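You operate a simulated robot arm through the tools that you are given. There is no shell and no other tool.

You run a simulated robot arm. Do the job below in one go: nothing can be reset, and whatever is moved stays where it is left.

## Task
Scrub the grime off the forming plate, then rack the plate.
Fine: wet the blue brush at the tap first; brush back, tap off. Set down upright: blue brush. What is to be rubbed or washed off counts as gone when no trace of it is left.

The check looks at the end state, three seconds after you hand in, the way a careful person would. Anything else that was tipped, shoved, dropped, spilled or broken makes it a failure.

## Robot
A 6-joint arm with a two-finger gripper, fixed in place. Base frame: the origin is at the foot of the arm, x ahead of it, y to its left, z up; the work surface is at about z = 86. Units: cm, rad, N and s.
Its first joint turns from -2.897 to 2.897 rad. Payload 2.45 kg.
The tool frame sits at the grasp point between the pads (the TCP): z along the fingers, y along the line on which they close. The tips reach 2 cm beyond it. Largest opening 14 cm; the body of the gripper starts 16.8 cm behind the TCP.
Orientation is told as [roll, pitch, yaw] about the base's x, y, z axes, in that order, counted from this pose: with the fingers straight down and closing along the base's y, the tool's x points along the base's -x, its y along +y and its z along -z.

## Interface
- The arm moves only by the tool play_rows. Its argument "rows" is text: rows parted by semicolons, each of 7 numbers parted by spaces: the turn, a rotation vector about the tool's x, y, z in rad, then the shift along the tool's x, y, z in m, then the closure in counts, from 0 (fully open) to 255 (shut). In form: ax ay az tx ty tz jaw; .... A call has 1 to 20 rows; each row shifts and turns the commanded pose from where the row before left it, along the tool's axes as they then stand. Rows are played at 5 a second. More than 5 cm and 0.15 rad between two rows, or a gripper value outside its range, and nothing of the call is played. Where a pose cannot be reached the arm comes as near as it can. A force on the tool above 40 N (or 10 N above the force at the start of the call, whichever is more), or a blocked arm, ends the call early, and 0.2 s more pass. Each finger travels about 4.5 cm/s and halts on what it meets, pressing with about 24 N; the grip force reading is that of the motor and also rises with nothing between the fingers. The clock runs only during rows and for 0.2 s after the last one: add rows that do not move to give the fingers time. It gives the time, the measured TCP pose, the force on the tool (base axes), the opening and the grip force at its end, in the units of the frame above (readings bear some noise), with the torque about the TCP (base axes, N m) and any sound that the robot's microphone picked up.
- Cameras (640 x 400 px; columns grow to the right, rows downward): "scene" is fixed at [4.95, 50.11, 148.43]; the picture's right is [0.68, -0.73, 0.00], its down [-0.49, -0.45, -0.75] and it looks along [0.55, 0.51, -0.67] (base axes); focal length 248 px, centre (320, 200). "wrist" rides on the gripper at [7.8, 1.1, -20.9] in the tool frame; the picture's right is [-0.14, 0.99, 0.00], its down [-0.92, -0.13, -0.37] and it looks along [-0.36, -0.05, 0.93] (tool axes); focal length 280 px, centre (320, 200). There is no depth. A picture from a camera that has moved, and an enlarged one, comes with that camera's place and axes in the base frame and with its lens.
- grab_frame(camera): a new picture of that camera. The clock stands still meanwhile.
- close_up(camera, box): a new picture of the part [left, top, right, bottom] of that camera's present view, enlarged. The clock stands still meanwhile.
- close_job(): hands the job in; it is judged then, once.

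Nothing tells you positions but the pictures and the camera data. Unless the task says otherwise, let go and move clear before handing in.

The tools are called as name(argument=value, ...) on one line, values as JSON. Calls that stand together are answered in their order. play_rows: Moves the arm, as the interface text tells. Its arguments: {"type":"object","properties":{"rows":{"type":"string"}},"required":["rows"]} The other tools are called the same way: grab_frame (camera) takes a picture; close_up (camera, box) takes an enlarged picture of a part of a camera's view; close_job () hands the job in.

At the start:

```text
clock: 0.0
tool_pos: [42.82, 48.22, 129.62]
orientation: [0.001, 0.0, 0.0]
force: [0.1, -0.2, -0.1]
moment: [-0.01, 0.02, 0.02]
grip_width: 14.03
grip_force: 0.0
```

scene: 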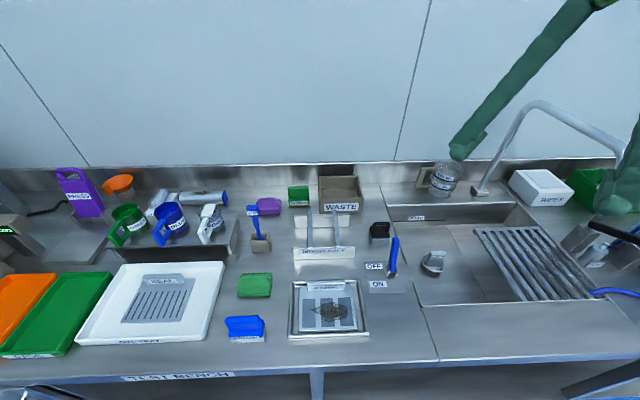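
wrist: 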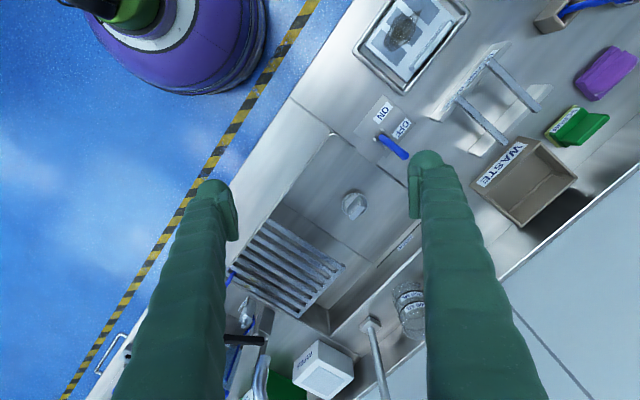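

I see a bench with a sink, a tap lever (blue handle with ON/OFF labels), a forming plate with a dark grime patch in a tray, several brushes, and a rack. I'll look at it closer before moving.

close_up(camera="scene", box=[220, 170, 400, 350])

close_up(camera="scene", box=[360, 140, 640, 320])

close_up(camera="scene", box=[0, 150, 260, 360])

close_up(camera="wrist", box=[330, 0, 640, 200])

```text
2.22 times, centred on (310, 260) of scene
camera zoom: at [4.95, 50.11, 148.43], right [0.68, -0.73, 0.0], down [-0.49, -0.45, -0.75], along [0.55, 0.51, -0.67], focal length 552 px, centre (342, 67)
```

zoom: 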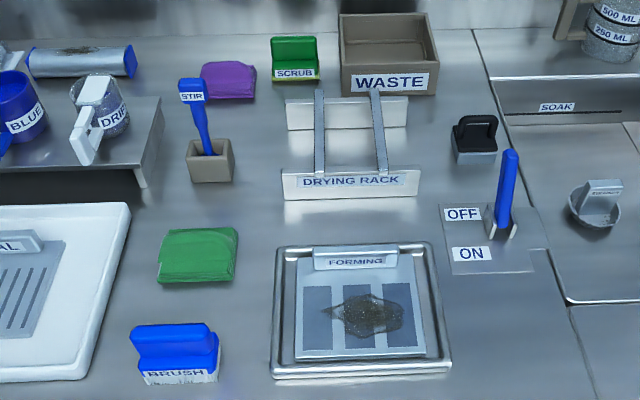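

```text
2.22 times, centred on (500, 230) of scene
camera zoom: at [4.95, 50.11, 148.43], right [0.68, -0.73, 0.0], down [-0.49, -0.45, -0.75], along [0.55, 0.51, -0.67], focal length 552 px, centre (-80, 133)
```

zoom: 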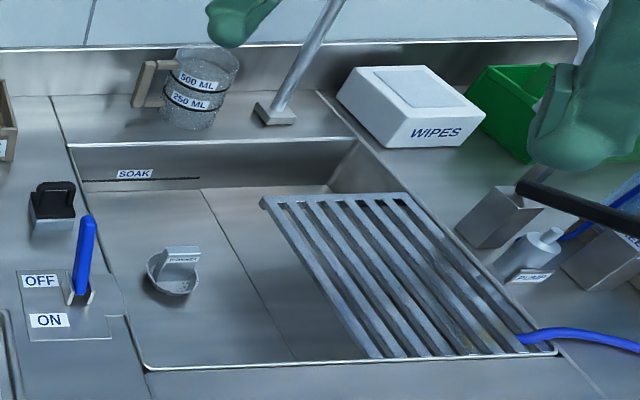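

```text
1.90 times, centred on (130, 255) of scene
camera zoom: at [4.95, 50.11, 148.43], right [0.68, -0.73, 0.0], down [-0.49, -0.45, -0.75], along [0.55, 0.51, -0.67], focal length 473 px, centre (682, 95)
```

zoom: 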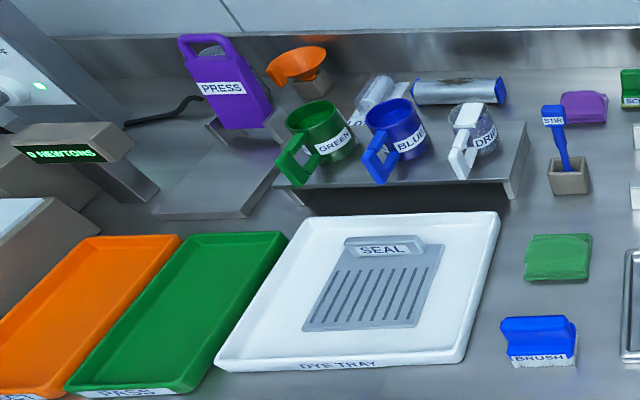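

```text
2.00 times, centred on (485, 100) of wrist
camera zoom: at [34.87, 49.34, 150.44], right [0.14, 0.99, 0.0], down [0.92, -0.13, 0.37], along [0.36, -0.05, -0.93], focal length 561 px, centre (-10, 400)
```

zoom: 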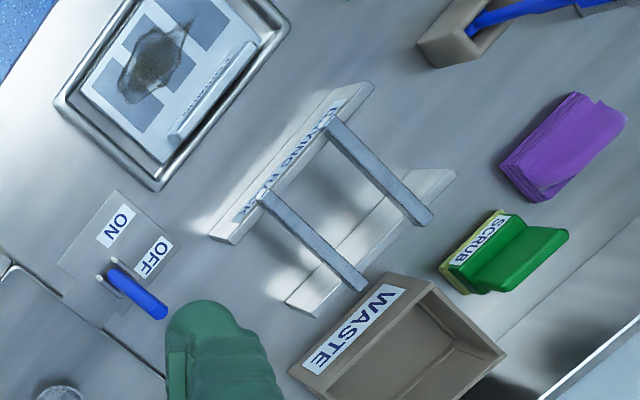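

The bench runs at about 45° to the base axes. I'll turn the gripper square to the bench and take another wrist view to locate things precisely.

play_rows(rows="0 0 -0.13 0 0 0 0;0 0 -0.13 0 0 0 0;0 0 -0.13 0 0 0 0;0 0 -0.13 0 0 0 0;0 0 -0.13 0 0 0 0;0 0 -0.13 0 0 0 0;0 0 0 0 0 0 0")

grab_frame(camera="wrist")

grab_frame(camera="scene")

```text
clock: 1.6
tool_pos: [42.71, 48.31, 129.43]
orientation: [0.0, -0.001, 0.782]
force: [0.0, -0.1, 0.1]
moment: [0.01, 0.02, 0.01]
grip_width: 14.0
grip_force: 0.0
```

```text
taken
camera wrist: at [36.36, 43.53, 150.45], right [-0.6, 0.8, 0.0], down [0.74, 0.56, 0.37], along [0.29, 0.22, -0.93], focal length 280 px, centre (320, 200)
```

wrist: 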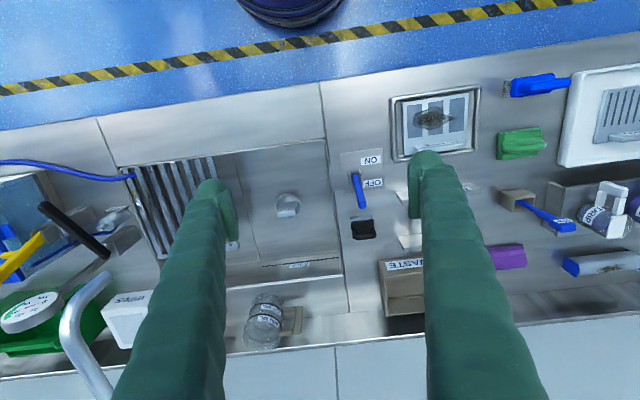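

```text
taken
```

scene: 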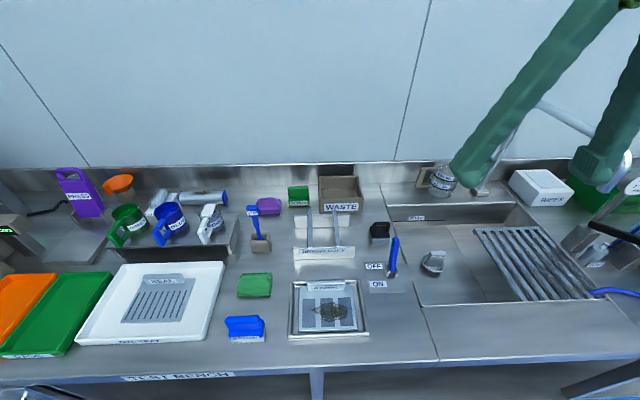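

close_up(camera="wrist", box=[480, 40, 640, 140])

close_up(camera="wrist", box=[330, 70, 490, 270])

close_up(camera="scene", box=[215, 300, 285, 350])

close_up(camera="scene", box=[280, 180, 420, 280])

```text
4.00 times, centred on (560, 90) of wrist
camera zoom: at [36.36, 43.53, 150.45], right [-0.6, 0.8, 0.0], down [0.74, 0.56, 0.37], along [0.29, 0.22, -0.93], focal length 1122 px, centre (-640, 640)
```

zoom: 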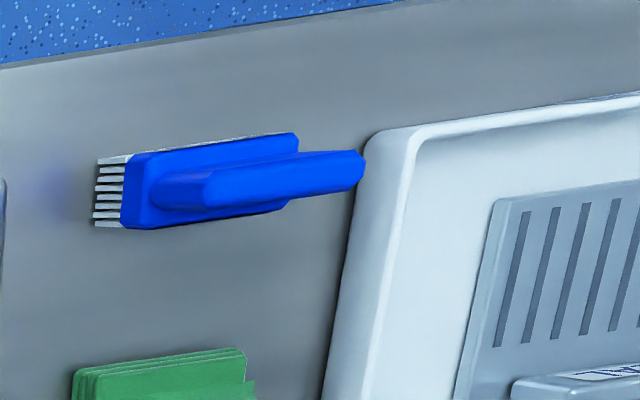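

```text
2.00 times, centred on (410, 170) of wrist
camera zoom: at [36.36, 43.53, 150.45], right [-0.6, 0.8, 0.0], down [0.74, 0.56, 0.37], along [0.29, 0.22, -0.93], focal length 561 px, centre (140, 260)
```

zoom: 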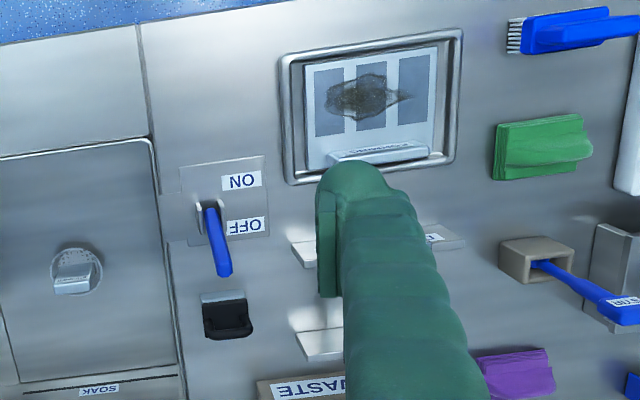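

```text
8.00 times, centred on (250, 325) of scene
camera zoom: at [4.95, 50.11, 148.43], right [0.68, -0.73, 0.0], down [-0.49, -0.45, -0.75], along [0.55, 0.51, -0.67], focal length 1988 px, centre (880, -800)
```

zoom: 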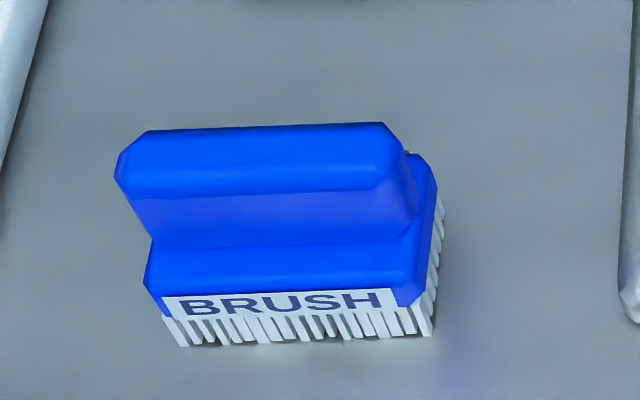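

```text
4.00 times, centred on (350, 230) of scene
camera zoom: at [4.95, 50.11, 148.43], right [0.68, -0.73, 0.0], down [-0.49, -0.45, -0.75], along [0.55, 0.51, -0.67], focal length 994 px, centre (200, 80)
```

zoom: 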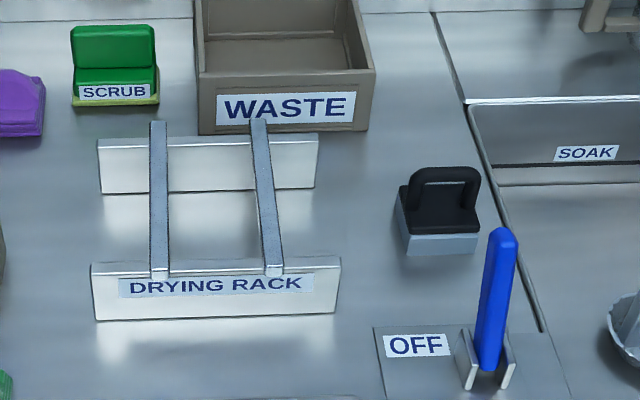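

The bench edge sits exactly at 45°. The blue brush is around 10 cm in x, 78 cm in y, with its ridge handle running along the bench and topping out near z 94. I'll move the arm over there, turned to grip across the handle, which also clears the view of the tap.

play_rows(rows="0 0 0 0 0.04 0 0;0 0 0 0 0.04 0 0;0 0 0 0 0.04 0 0;0 0 0 0 0.04 0 0;0 0 0 0 0.04 0 0;0 0 0 0 0.04 0 0;0 0 0 0 0.04 0 0;0 0 0 0 0.04 0 0;0 0 0 0 0.04 0 0;0 0 0 0 0.04 0 0;0 0 0 0.023 0.036 0 0;0 0 0 0 0 0 0")

play_rows(rows="0 0 -0.143 0 0 0 0;0 0 -0.143 0 0 0 0;0 0 -0.143 0 0 0 0;0 0 -0.143 0 0 0 0;0 0 -0.143 0 0 0 0;0 0 -0.143 0 0 0 0;0 0 -0.143 0 0 0 0;0 0 -0.143 0 0 0 0;0 0 -0.143 0 0 0 0;0 0 -0.143 0 0 0 0;0 0 -0.143 0 0 0 0;0 0 0 0 0 0 0;0 0 0 0 0 0 0")

grab_frame(camera="scene")

grab_frame(camera="wrist")

```text
clock: 4.2
tool_pos: [10.34, 76.5, 128.19]
orientation: [0.001, -0.001, 0.779]
force: [0.3, -0.7, -0.4]
moment: [-0.01, 0.01, -0.01]
grip_width: 14.04
grip_force: 0.1
out of reach, approached as far as the arm can: row 10, 11
```

```text
clock: 7.0
tool_pos: [10.29, 76.52, 127.84]
orientation: [0.0, 0.001, 2.352]
force: [0.7, -0.4, 0.4]
moment: [0.0, 0.02, 0.01]
grip_width: 14.0
grip_force: 0.1
```

```text
taken
```

scene: 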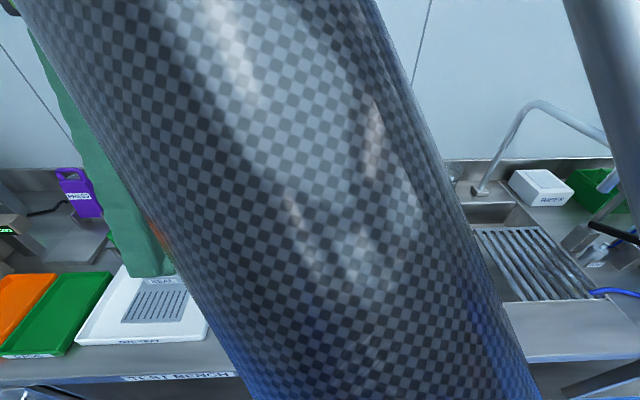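

```text
taken
camera wrist: at [14.95, 70.18, 148.88], right [-0.8, -0.6, 0.0], down [-0.56, 0.74, 0.37], along [-0.22, 0.29, -0.93], focal length 280 px, centre (320, 200)
```

wrist: 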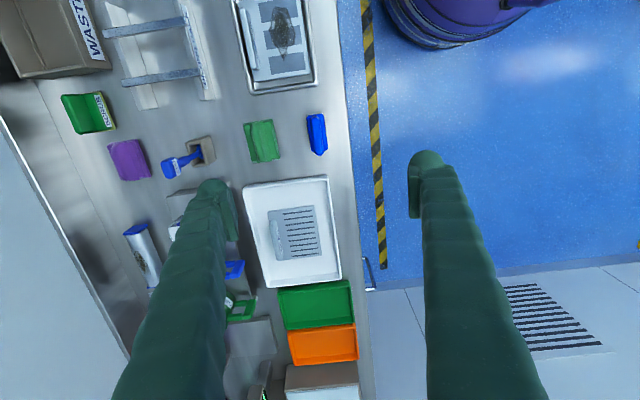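

close_up(camera="wrist", box=[240, 90, 400, 190])

close_up(camera="scene", box=[440, 80, 640, 320])

```text
4.00 times, centred on (320, 140) of wrist
camera zoom: at [14.95, 70.18, 148.88], right [-0.8, -0.6, 0.0], down [-0.56, 0.74, 0.37], along [-0.22, 0.29, -0.93], focal length 1122 px, centre (320, 440)
```

zoom: 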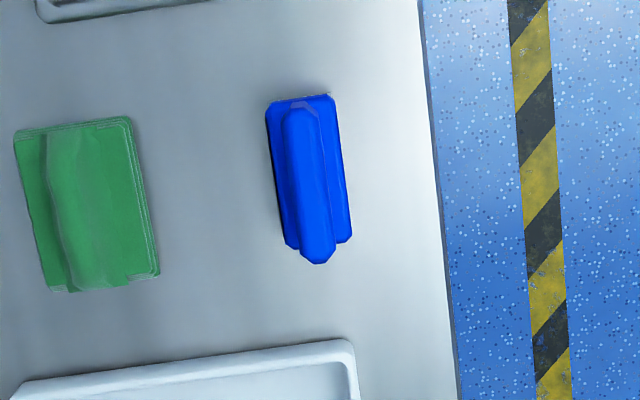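

```text
1.67 times, centred on (540, 200) of scene
camera zoom: at [4.95, 50.11, 148.43], right [0.68, -0.73, 0.0], down [-0.49, -0.45, -0.75], along [0.55, 0.51, -0.67], focal length 414 px, centre (-47, 200)
```

zoom: 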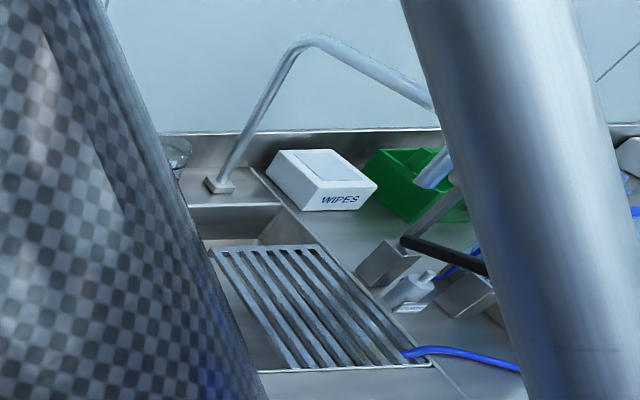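

The brush sits at roughly (10.2, 77.4), handle along the bench. I'll narrow the jaw so the fingers miss the green sponge and descend part way to check alignment.

play_rows(rows="0 0 0 0 0 0.045 120;0 0 0 0 0 0.045 120;0 0 0 0 0 0.045 120;0 0 0 0 0 0.045 120;0 0 0 0 0 0.045 120;0 0 0 0 0 0 120;0 0 0 0 0 0 120")

grab_frame(camera="wrist")

grab_frame(camera="scene")

```text
clock: 8.6
tool_pos: [10.36, 76.48, 105.57]
orientation: [0.0, 0.0, 2.352]
force: [-0.3, 0.0, 0.3]
moment: [0.0, -0.01, 0.02]
grip_width: 7.42
grip_force: 0.0
```

```text
taken
camera wrist: at [14.97, 70.15, 126.42], right [-0.8, -0.6, 0.0], down [-0.56, 0.74, 0.37], along [-0.22, 0.29, -0.93], focal length 280 px, centre (320, 200)
```

wrist: 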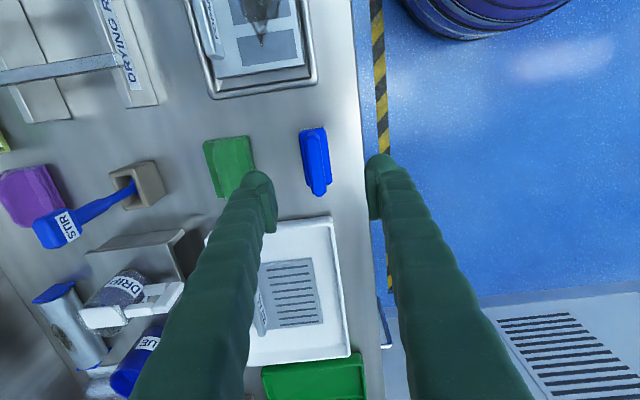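

```text
taken
```

scene: 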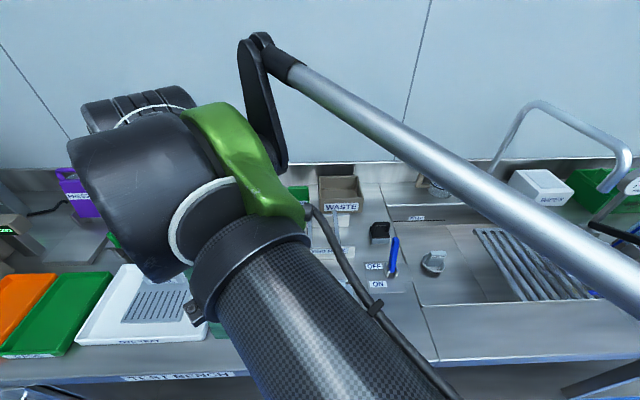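

The spout ends over the sink grid, and the lever is by the OFF/ON plate. Before choosing an order I want a closer look at the sink drain, lever and spout.

close_up(camera="scene", box=[355, 200, 475, 310])

close_up(camera="scene", box=[470, 90, 640, 220])

close_up(camera="wrist", box=[190, 0, 380, 230])

```text
3.64 times, centred on (415, 255) of scene
camera zoom: at [4.95, 50.11, 148.43], right [0.68, -0.73, 0.0], down [-0.49, -0.45, -0.75], along [0.55, 0.51, -0.67], focal length 904 px, centre (-26, 0)
```

zoom: 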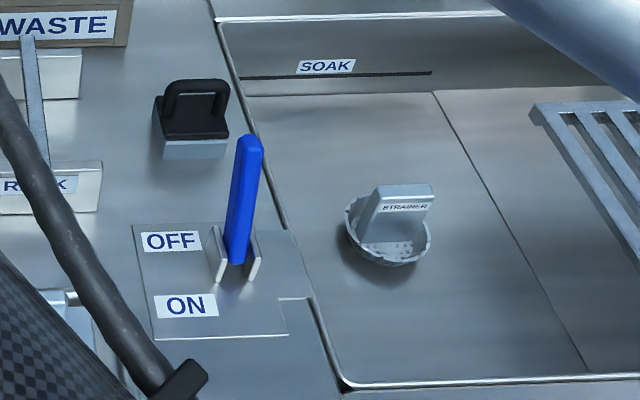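

```text
3.08 times, centred on (555, 155) of scene
camera zoom: at [4.95, 50.11, 148.43], right [0.68, -0.73, 0.0], down [-0.49, -0.45, -0.75], along [0.55, 0.51, -0.67], focal length 764 px, centre (-403, 338)
```

zoom: 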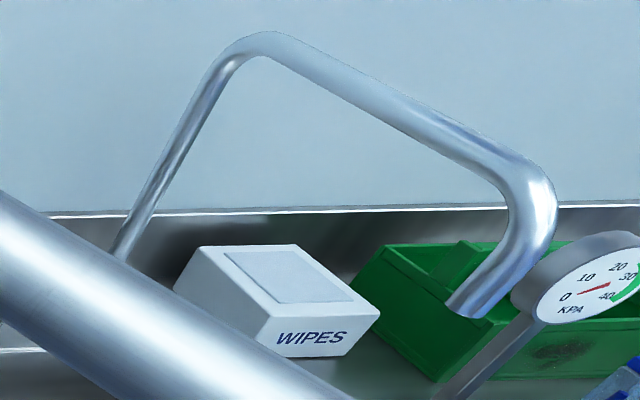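

```text
1.74 times, centred on (285, 115) of wrist
camera zoom: at [14.97, 70.15, 126.42], right [-0.8, -0.6, 0.0], down [-0.56, 0.74, 0.37], along [-0.22, 0.29, -0.93], focal length 488 px, centre (381, 348)
```

zoom: 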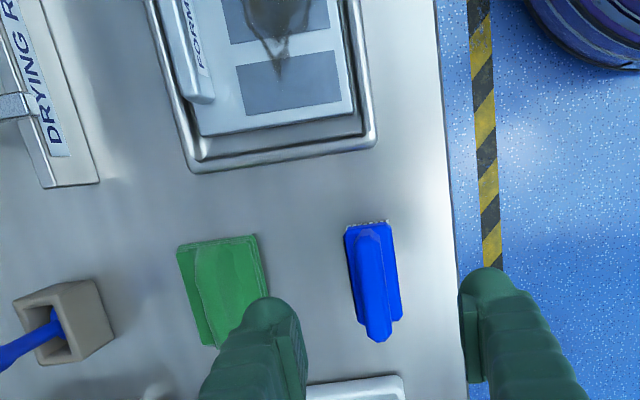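

The drain holds a strainer, so the water can run off. The lever pivots at about s −10.5, n 76.5 in bench axes, and its tip leans back at OFF. I'll close the fingers and travel to a point behind the lever tip, staying high.

play_rows(rows="0 0 0 0 0 -0.0375 255;0 0 0 0 0 -0.0375 255;0 0 0 0.04 -0.0251 0 255;0 0 0 0.04 -0.0251 0 255;0 0 0 0.04 -0.0251 0 255;0 0 0 0.04 -0.0251 0 255;0 0 0 0.04 -0.0251 0 255;0 0 0 0.04 -0.0251 0 255;0 0 0 0.04 -0.0251 0 255;0 0 0 0.04 -0.0251 0 255;0 0 0 0.04 -0.0251 0 255;0 0 0 0 0 0 255;0 0 0 0 0 0 255")

grab_frame(camera="wrist")

grab_frame(camera="scene")

```text
clock: 11.4
tool_pos: [51.71, 66.93, 112.88]
orientation: [-0.001, -0.001, 2.352]
force: [0.0, -0.8, -0.4]
moment: [0.01, -0.02, 0.03]
grip_width: 0.0
grip_force: 24.1
```

```text
taken
camera wrist: at [56.38, 60.53, 133.79], right [-0.8, -0.6, 0.0], down [-0.56, 0.74, 0.37], along [-0.22, 0.29, -0.93], focal length 280 px, centre (320, 200)
```

wrist: 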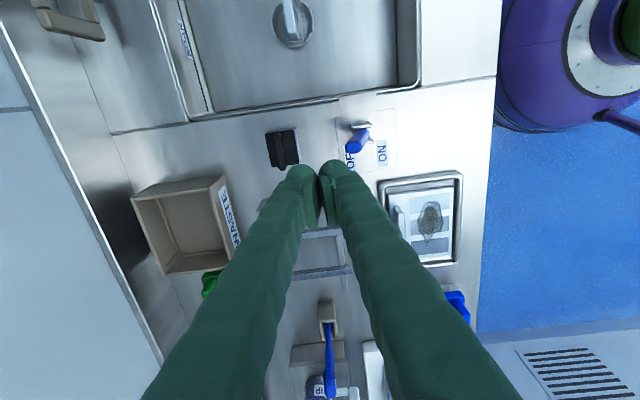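

```text
taken
```

scene: 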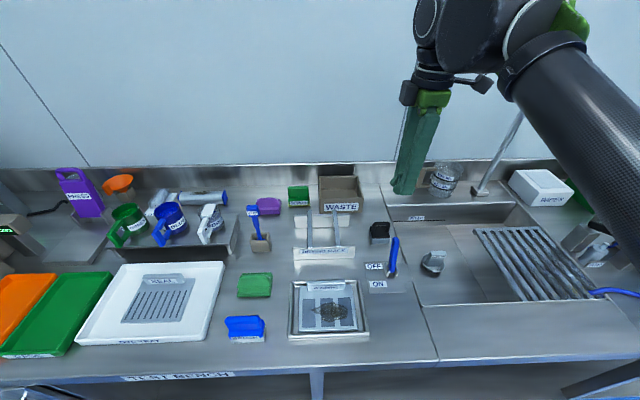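

close_up(camera="wrist", box=[240, 90, 420, 200])

close_up(camera="wrist", box=[350, 140, 500, 330])

```text
3.56 times, centred on (330, 145) of wrist
camera zoom: at [56.38, 60.53, 133.79], right [-0.8, -0.6, 0.0], down [-0.56, 0.74, 0.37], along [-0.22, 0.29, -0.93], focal length 997 px, centre (284, 396)
```

zoom: 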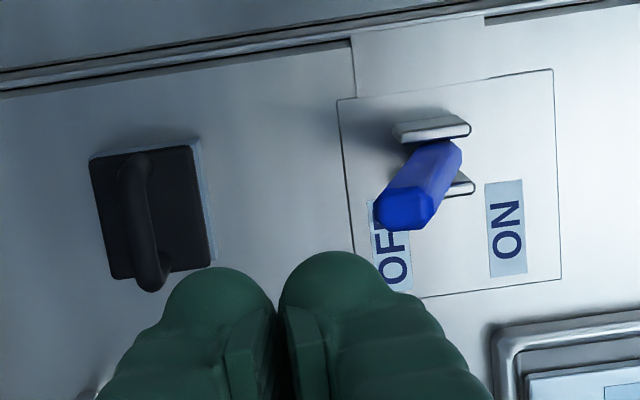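

```text
2.11 times, centred on (425, 235) of wrist
camera zoom: at [56.38, 60.53, 133.79], right [-0.8, -0.6, 0.0], down [-0.56, 0.74, 0.37], along [-0.22, 0.29, -0.93], focal length 590 px, centre (99, 126)
```

zoom: 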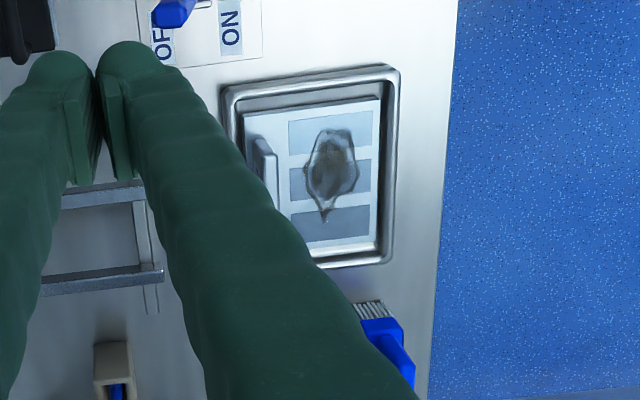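

The lever tip is at about s −10.2, n 79, z 98. I'll lower the closed fingers behind it and push toward the ON side in small steps.

play_rows(rows="0 0 0 0.005 0 0.04 255;0 0 0 0 0 0.04 255;0 0 0 0 0 0.04 255;0 0 0 0 0 0.038 255;0 0 0 0 0 0 255")

grab_frame(camera="scene")

grab_frame(camera="wrist")

```text
clock: 12.6
tool_pos: [52.01, 66.56, 97.14]
orientation: [0.0, -0.001, 2.353]
force: [-0.2, -0.1, -0.4]
moment: [-0.01, 0.02, 0.0]
grip_width: 0.02
grip_force: 24.0
```

```text
taken
```

scene: 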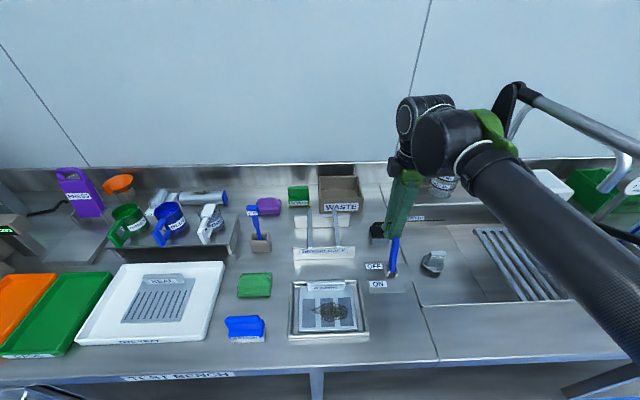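

```text
taken
camera wrist: at [56.73, 60.17, 118.02], right [-0.8, -0.6, 0.0], down [-0.56, 0.74, 0.37], along [-0.22, 0.29, -0.93], focal length 280 px, centre (320, 200)
```

wrist: 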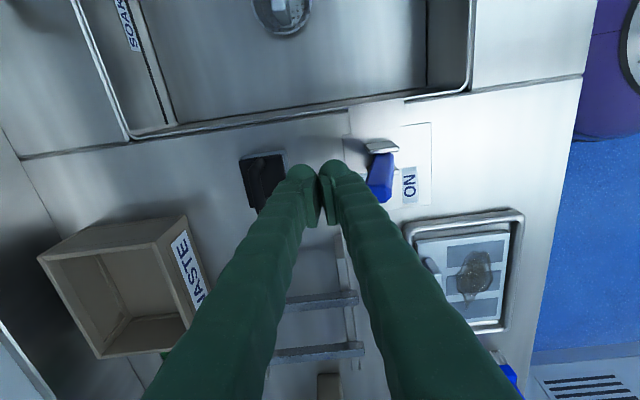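

play_rows(rows="0 0 0 0 0.01 0 255;0 0 0 0 0.01 0 255;0 0 0 0 0.01 0 255;0 0 0 0 0.01 0 255;0 0 0 0 0.01 0 255;0 0 0 0 0.01 0 255;0 0 0 0 0 0 255")

grab_frame(camera="scene")

close_up(camera="wrist", box=[240, 90, 420, 200])

```text
clock: 14.2
tool_pos: [47.74, 62.37, 97.13]
orientation: [0.0, 0.0, 2.353]
force: [0.2, -0.7, -0.1]
moment: [-0.02, -0.01, -0.03]
grip_width: 0.0
grip_force: 23.4
```

```text
taken
```

scene: 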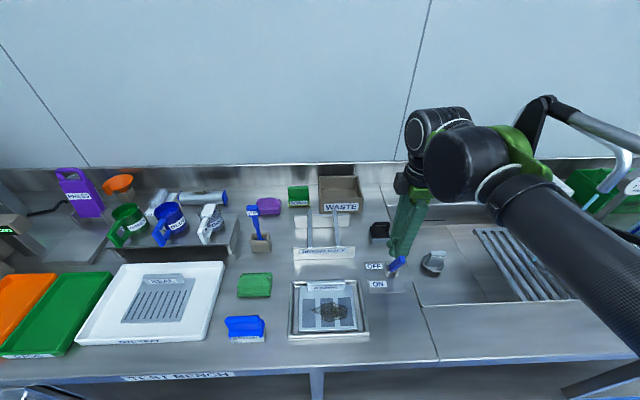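

```text
3.56 times, centred on (330, 145) of wrist
camera zoom: at [52.44, 55.96, 118.08], right [-0.8, -0.6, 0.0], down [-0.56, 0.74, 0.37], along [-0.22, 0.29, -0.93], focal length 997 px, centre (284, 396)
```

zoom: 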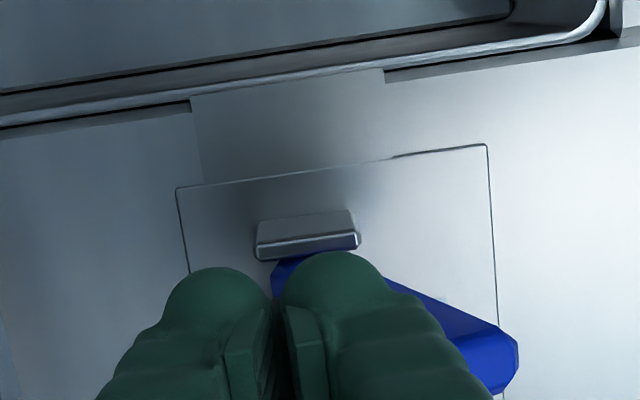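

close_up(camera="scene", box=[470, 140, 640, 300])

close_up(camera="scene", box=[350, 230, 450, 310])

grab_frame(camera="wrist")

```text
2.50 times, centred on (555, 220) of scene
camera zoom: at [4.95, 50.11, 148.43], right [0.68, -0.73, 0.0], down [-0.49, -0.45, -0.75], along [0.55, 0.51, -0.67], focal length 621 px, centre (-268, 150)
```

zoom: 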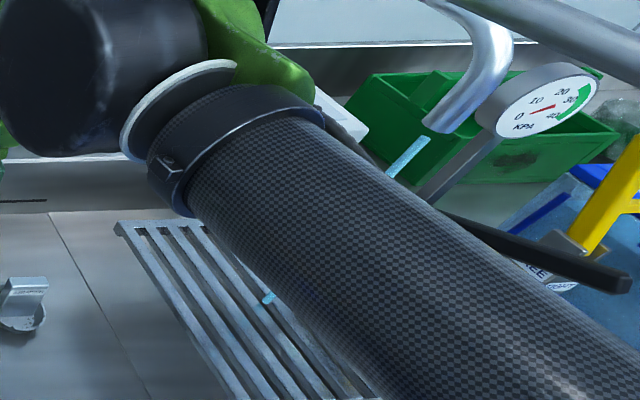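

```text
5.00 times, centred on (400, 270) of scene
camera zoom: at [4.95, 50.11, 148.43], right [0.68, -0.73, 0.0], down [-0.49, -0.45, -0.75], along [0.55, 0.51, -0.67], focal length 1242 px, centre (-80, -150)
```

zoom: 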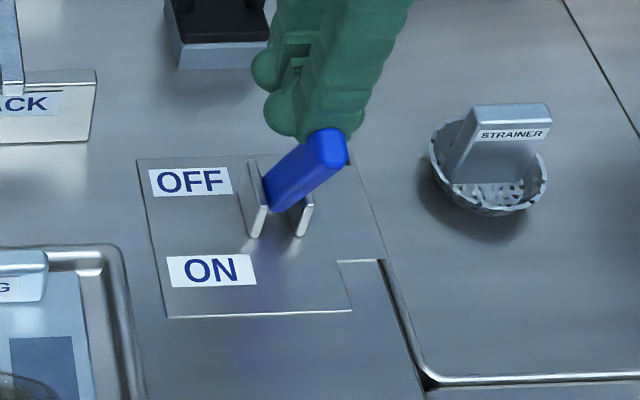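

```text
taken
camera wrist: at [52.44, 55.96, 118.08], right [-0.8, -0.6, 0.0], down [-0.56, 0.74, 0.37], along [-0.22, 0.29, -0.93], focal length 280 px, centre (320, 200)
```

wrist: 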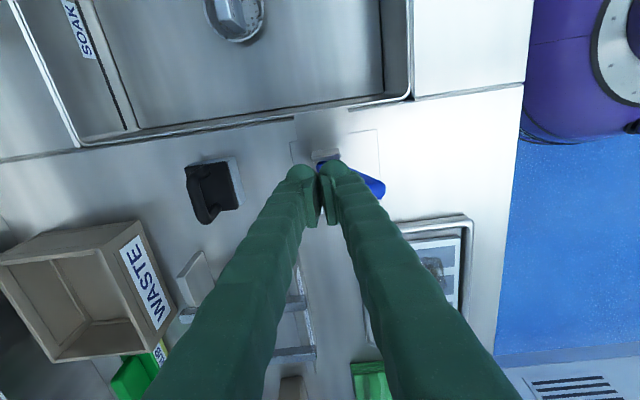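

Water is running: a blue stream falls from the spout to the grid around s 33, n 80. Now I lift clear and go back over the blue brush with the jaw half open.

play_rows(rows="0 0 0 0 0 -0.045 255;0 0 0 0 0 -0.045 255;0 0 0 0 0 -0.045 255;0 0 0 -0.0413 0.01756 -0.02 120;0 0 0 -0.0413 0.01756 0 120;0 0 0 -0.0413 0.01756 0 120;0 0 0 -0.0413 0.01756 0 120;0 0 0 -0.0413 0.01756 0 120;0 0 0 -0.0413 0.01756 0 120;0 0 0 -0.0413 0.01756 0 120;0 0 0 -0.0413 0.01756 0 120;0 0 0 -0.0413 0.01756 0 120;0 0 0 0 0 0.04 120;0 0 0 0 0 0.04 120;0 0 0 0 0 0 120")

grab_frame(camera="wrist")

close_up(camera="wrist", box=[240, 110, 400, 210])

grab_frame(camera="scene")

```text
clock: 17.4
tool_pos: [10.19, 77.61, 104.66]
orientation: [0.0, -0.001, 2.352]
force: [-0.8, 0.8, 0.4]
moment: [0.0, 0.02, 0.0]
grip_width: 7.39
grip_force: 0.1
```

```text
taken
camera wrist: at [15.02, 71.26, 125.57], right [-0.8, -0.6, 0.0], down [-0.56, 0.74, 0.37], along [-0.22, 0.29, -0.93], focal length 280 px, centre (320, 200)
```

wrist: 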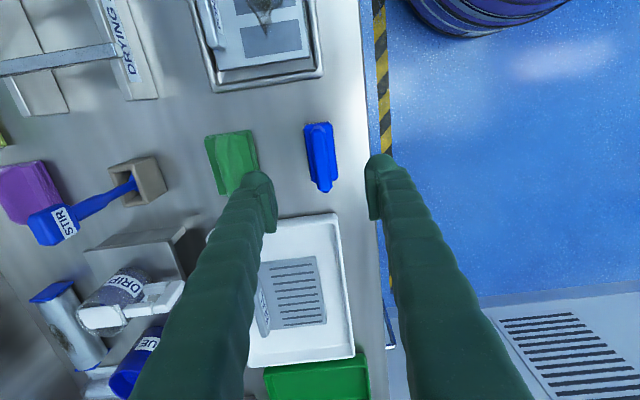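

```text
4.00 times, centred on (320, 160) of wrist
camera zoom: at [15.02, 71.26, 125.57], right [-0.8, -0.6, 0.0], down [-0.56, 0.74, 0.37], along [-0.22, 0.29, -0.93], focal length 1122 px, centre (320, 360)
```

zoom: 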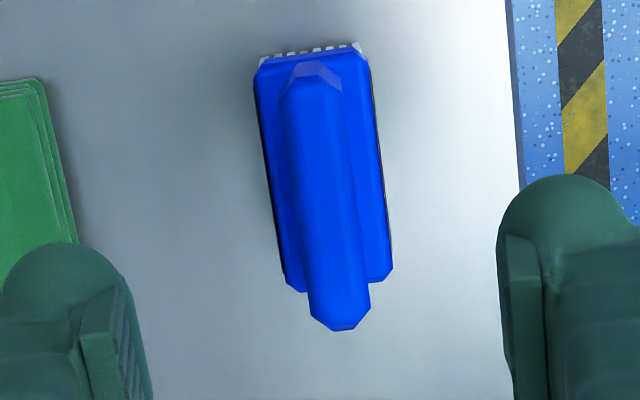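

```text
taken
```

scene: 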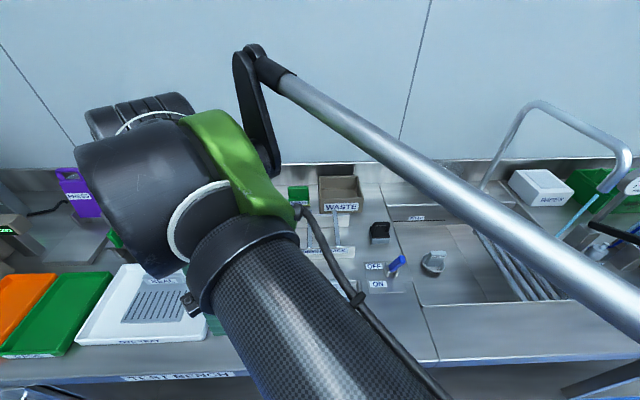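

play_rows(rows="0 0 0 0.0035 0.002 0.03 120;0 0 0 0 0 0.03 120;0 0 0 0 0 0.03 120;0 0 0 0 0 0.0225 120;0 0 0 0 0 0 120;0 0 0 0 0 0 120")

close_up(camera="wrist", box=[240, 110, 400, 210])

grab_frame(camera="scene")

```text
clock: 18.8
tool_pos: [10.47, 77.24, 93.56]
orientation: [0.0, 0.001, 2.353]
force: [0.4, 0.6, -0.5]
moment: [-0.02, -0.02, 0.03]
grip_width: 7.42
grip_force: 0.0
```

```text
4.00 times, centred on (320, 160) of wrist
camera zoom: at [15.12, 70.78, 114.4], right [-0.8, -0.6, 0.0], down [-0.56, 0.74, 0.37], along [-0.22, 0.29, -0.93], focal length 1122 px, centre (320, 360)
```

zoom: 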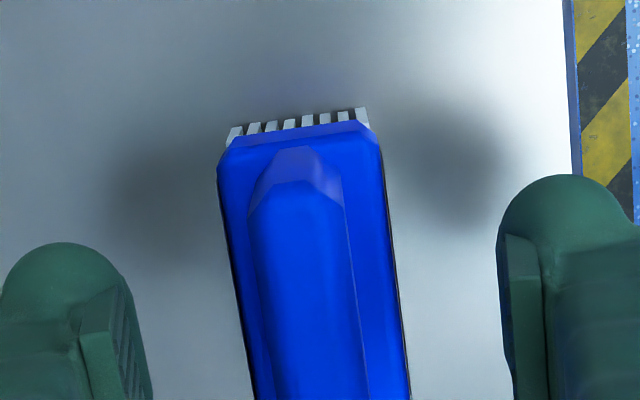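

```text
taken
```

scene: 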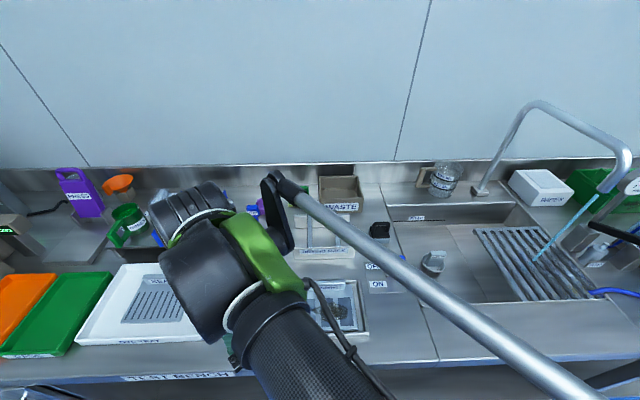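

The handle is nicely centred between the pads. Closing on it.

play_rows(rows="0 0 0 0 -0.002 0 120;0 0 0 0 0 0 180;0 0 0 0 0 0 230;0 0 0 0 0 0 255;0 0 0 0 0 0 255;0 0 0 0 0 0 255")

close_up(camera="wrist", box=[240, 110, 400, 210])

```text
clock: 20.2
tool_pos: [10.59, 77.4, 93.43]
orientation: [0.0, 0.0, 2.353]
force: [0.9, -0.2, -0.6]
moment: [-0.01, -0.01, 0.0]
grip_width: 1.68
grip_force: 23.6
```

```text
4.00 times, centred on (320, 160) of wrist
camera zoom: at [15.26, 70.93, 114.38], right [-0.8, -0.6, 0.0], down [-0.56, 0.74, 0.37], along [-0.22, 0.29, -0.93], focal length 1122 px, centre (320, 360)
```

zoom: 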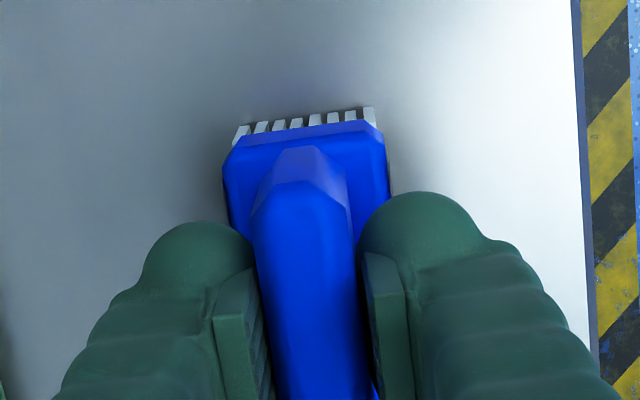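

The brush is held (1.7 cm grip). I noted the pick pose for returning it. Now I lift it and carry it high toward the sink.

play_rows(rows="0 0 0 0 0 -0.02 255;0 0 0 0 0 -0.04 255;0 0 0 0 0 -0.045 255;0 0 0 0 0 -0.045 255;0 0 0 0 0 -0.045 255;0 0 0 0.02 0 -0.02 255;0 0 0 0.04 0 0 255;0 0 0 0.046 0 0 255;0 0 0 0.046 0 0 255;0 0 0 0.046 0 0 255;0 0 0 0.046 0 0 255;0 0 0 0.046 0 0 255;0 0 0 0.046 0 0 255;0 0 0 0.046 0 0 255;0 0 0 0 0 0 255")

grab_frame(camera="scene")

grab_frame(camera="wrist")

```text
clock: 23.4
tool_pos: [37.61, 50.09, 114.92]
orientation: [-0.001, -0.001, 2.353]
force: [-0.6, -0.6, -1.2]
moment: [0.01, 0.01, -0.01]
grip_width: 1.67
grip_force: 24.3
```

```text
taken
```

scene: 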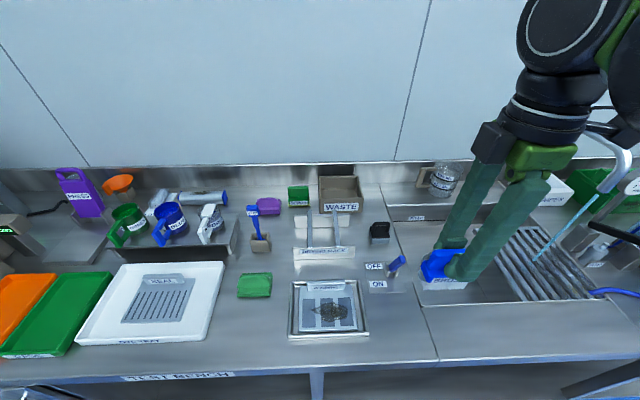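

```text
taken
camera wrist: at [42.21, 43.76, 135.85], right [-0.8, -0.6, 0.0], down [-0.56, 0.74, 0.37], along [-0.22, 0.29, -0.93], focal length 280 px, centre (320, 200)
```

wrist: 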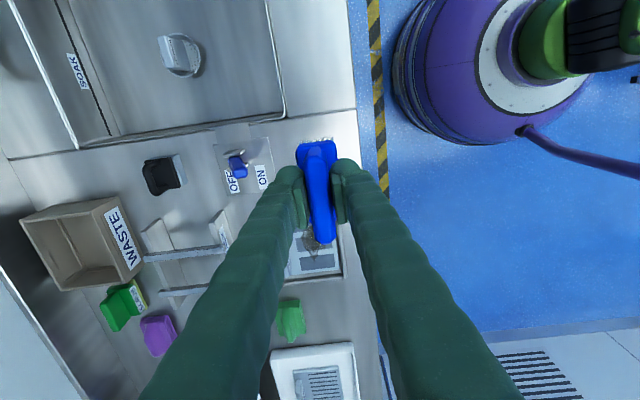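

play_rows(rows="0 0 0 0.044 0 0 255;0 0 0 0.047 0 0 255;0 0 0 0.047 0 0 255;0 0 0 0.047 0 0 255;0 0 0 0.047 0 0 255;0.1 0 0 0.047 0 0 255;0.1 0 0 0.047 0 0 255;0.1 0 0 0.047 0 0 255;0.1 0 0 0.043 0 0 255;0.1 0 0 0 0 0 255;0 0 0 0 0 0 255")

grab_frame(camera="scene")

grab_frame(camera="wrist")

```text
clock: 25.8
tool_pos: [66.76, 20.54, 115.02]
orientation: [-0.499, 0.0, 2.351]
force: [0.0, -0.6, -1.3]
moment: [-0.03, 0.0, -0.04]
grip_width: 1.68
grip_force: 23.8
```

```text
taken
```

scene: 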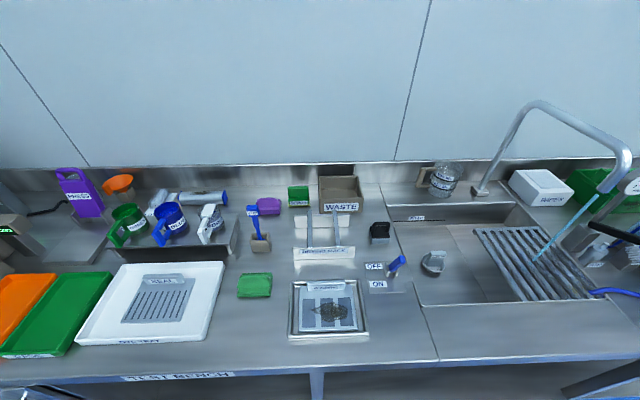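

```text
taken
camera wrist: at [64.46, 7.19, 132.72], right [-0.71, -0.51, -0.48], down [-0.69, 0.61, 0.38], along [0.09, 0.6, -0.79], focal length 280 px, centre (320, 200)
```

wrist: 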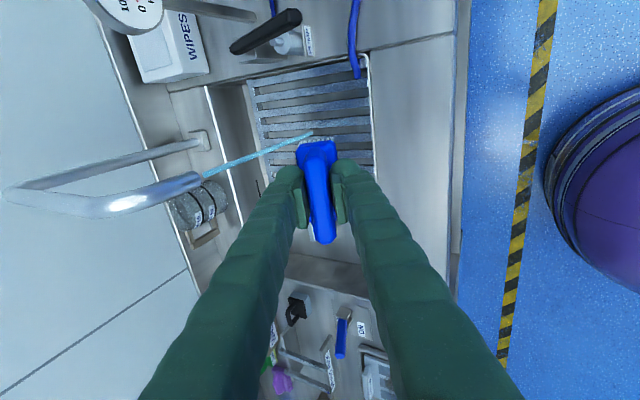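

The stream falls at about s 32.7, n 79.3 and the brush is safely in front of it. I'll tilt the tool further so the bristles face forward, keeping clear of the spout.

play_rows(rows="0.12 0 0 0 0 0 255;0.12 0 0 0 0 0 255;0.12 0 0 0 0 0 255;0.12 0 0 0 0 0 255;0.12 0 0 0 0 0 255;0.12 0 0 0 0 0 255;0 0 0 0 0 0 255")

grab_frame(camera="scene")

grab_frame(camera="wrist")

```text
clock: 27.4
tool_pos: [66.78, 20.55, 114.95]
orientation: [-1.222, 0.0, 2.352]
force: [-0.2, -0.2, -1.9]
moment: [-0.02, 0.02, 0.02]
grip_width: 1.68
grip_force: 24.3
```

```text
taken
```

scene: 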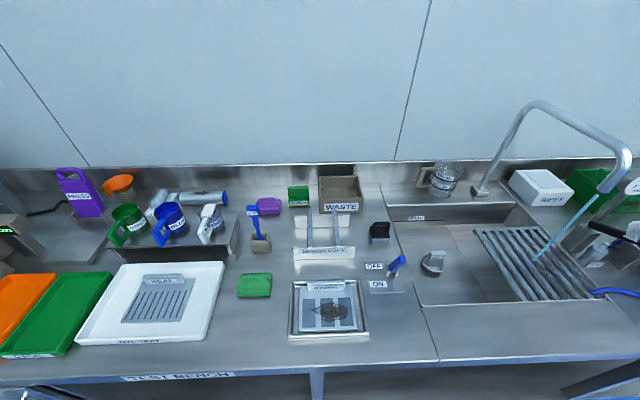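

```text
taken
camera wrist: at [58.03, 0.92, 121.08], right [-0.34, -0.14, -0.93], down [-0.86, 0.44, 0.25], along [0.38, 0.89, -0.27], focal length 280 px, centre (320, 200)
```

wrist: 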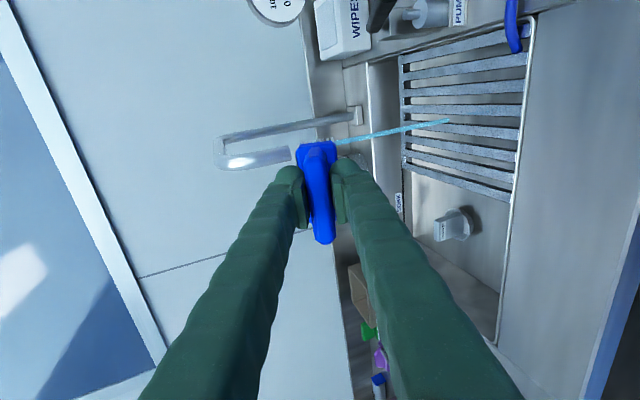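

play_rows(rows="0 0 0 0 0.0376 0.0138 255;0 0 0 0 0.0376 0.0138 255;0 0 0 0 0.0376 0.0138 255;0 0 0 0 -0.01376 0.03756 255;0 0 0 0 -0.01376 0.03756 255;0 0 0 0 0 0 255")

grab_frame(camera="scene")

grab_frame(camera="wrist")

```text
clock: 28.8
tool_pos: [72.49, 26.41, 102.81]
orientation: [-1.221, 0.0, 2.35]
force: [0.2, 0.9, -0.1]
moment: [0.01, -0.02, 0.01]
grip_width: 1.68
grip_force: 23.8
```

```text
taken
```

scene: 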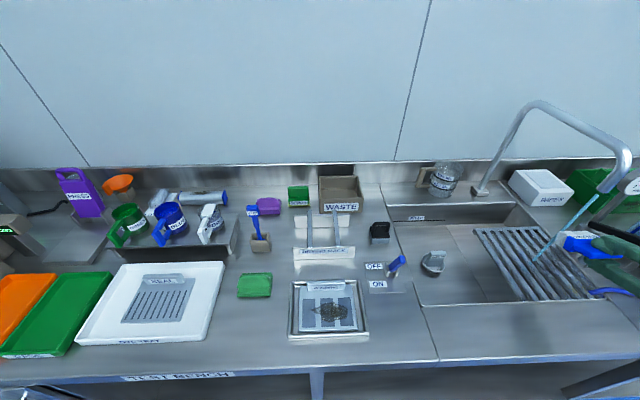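

```text
taken
camera wrist: at [63.7, 6.62, 108.95], right [-0.34, -0.14, -0.93], down [-0.86, 0.44, 0.25], along [0.37, 0.89, -0.27], focal length 280 px, centre (320, 200)
```

wrist: 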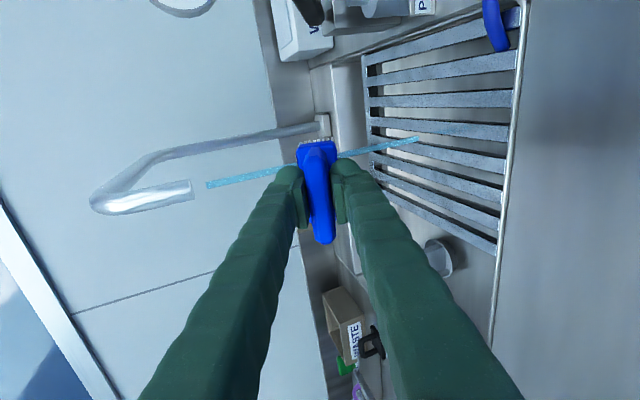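

play_rows(rows="0 0 0 0 -0.005 0.0136 255;0 0 0 0 -0.005 0.0136 255;0 0 0 0 0 0 255;0 0 0 0 0 0 255;0 0 0 0 0 0 255")

close_up(camera="scene", box=[520, 170, 640, 290])

close_up(camera="wrist", box=[180, 80, 440, 260])

```text
clock: 30.0
tool_pos: [74.57, 28.36, 102.86]
orientation: [-1.22, 0.0, 2.353]
force: [-0.1, 0.5, -1.6]
moment: [-0.01, 0.04, -0.03]
grip_width: 1.7
grip_force: 24.4
```

```text
3.33 times, centred on (580, 230) of scene
camera zoom: at [4.95, 50.11, 148.43], right [0.68, -0.73, 0.0], down [-0.49, -0.45, -0.75], along [0.55, 0.51, -0.67], focal length 828 px, centre (-547, 100)
```

zoom: 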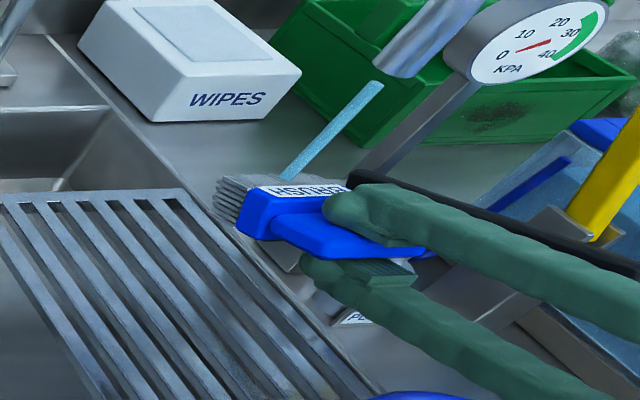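

```text
2.22 times, centred on (310, 170) of wrist
camera zoom: at [65.83, 8.64, 109.04], right [-0.34, -0.14, -0.93], down [-0.86, 0.44, 0.25], along [0.37, 0.89, -0.27], focal length 623 px, centre (342, 267)
```

zoom: 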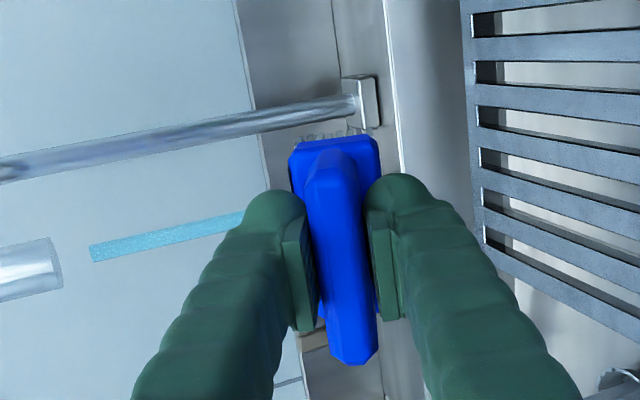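

play_rows(rows="0 0 0 0 0.0024 -0.0066 255;0 0 0 0 0 0 255;0 0 0 0 0 0 255;0 0 0 0.01 0 0 255;0 0 0 0.01 0 0 255;0 0 0 0 0 0 255;0 0 0 -0.01 0 0 255;0 0 0 -0.01 0 0 255;0 0 0 -0.01 0 0 255;0 0 0 -0.01 0 0 255;0 0 0 0 0 0 255;0 0 0 0.01 0 0 255;0 0 0 0.01 0 0 255;0 0 0 0 0 0 255;0 0 0 0 0 0 255")

close_up(camera="scene", box=[540, 200, 620, 260])

close_up(camera="wrist", box=[180, 80, 440, 260])

```text
clock: 33.2
tool_pos: [74.05, 27.86, 102.99]
orientation: [-1.221, 0.001, 2.353]
force: [-0.3, 0.9, -1.2]
moment: [-0.05, 0.06, -0.02]
grip_width: 1.68
grip_force: 24.0
```

```text
6.67 times, centred on (580, 230) of scene
camera zoom: at [4.95, 50.11, 148.43], right [0.68, -0.73, 0.0], down [-0.49, -0.45, -0.75], along [0.55, 0.51, -0.67], focal length 1656 px, centre (-1413, 0)
```

zoom: 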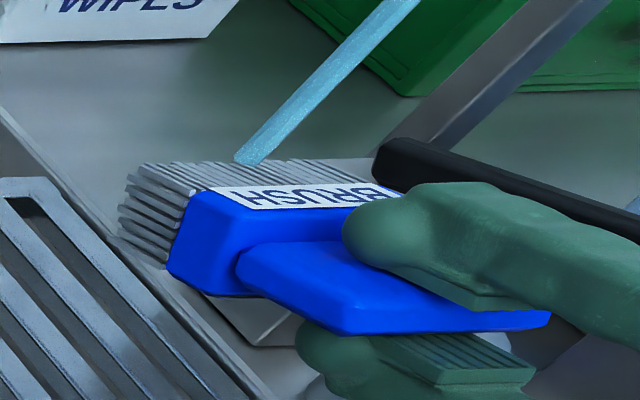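

```text
2.22 times, centred on (310, 170) of wrist
camera zoom: at [65.29, 8.14, 109.1], right [-0.34, -0.14, -0.93], down [-0.86, 0.44, 0.25], along [0.37, 0.89, -0.27], focal length 623 px, centre (342, 267)
```

zoom: 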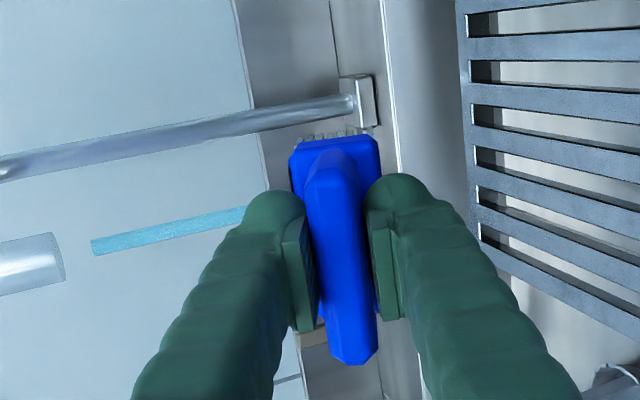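

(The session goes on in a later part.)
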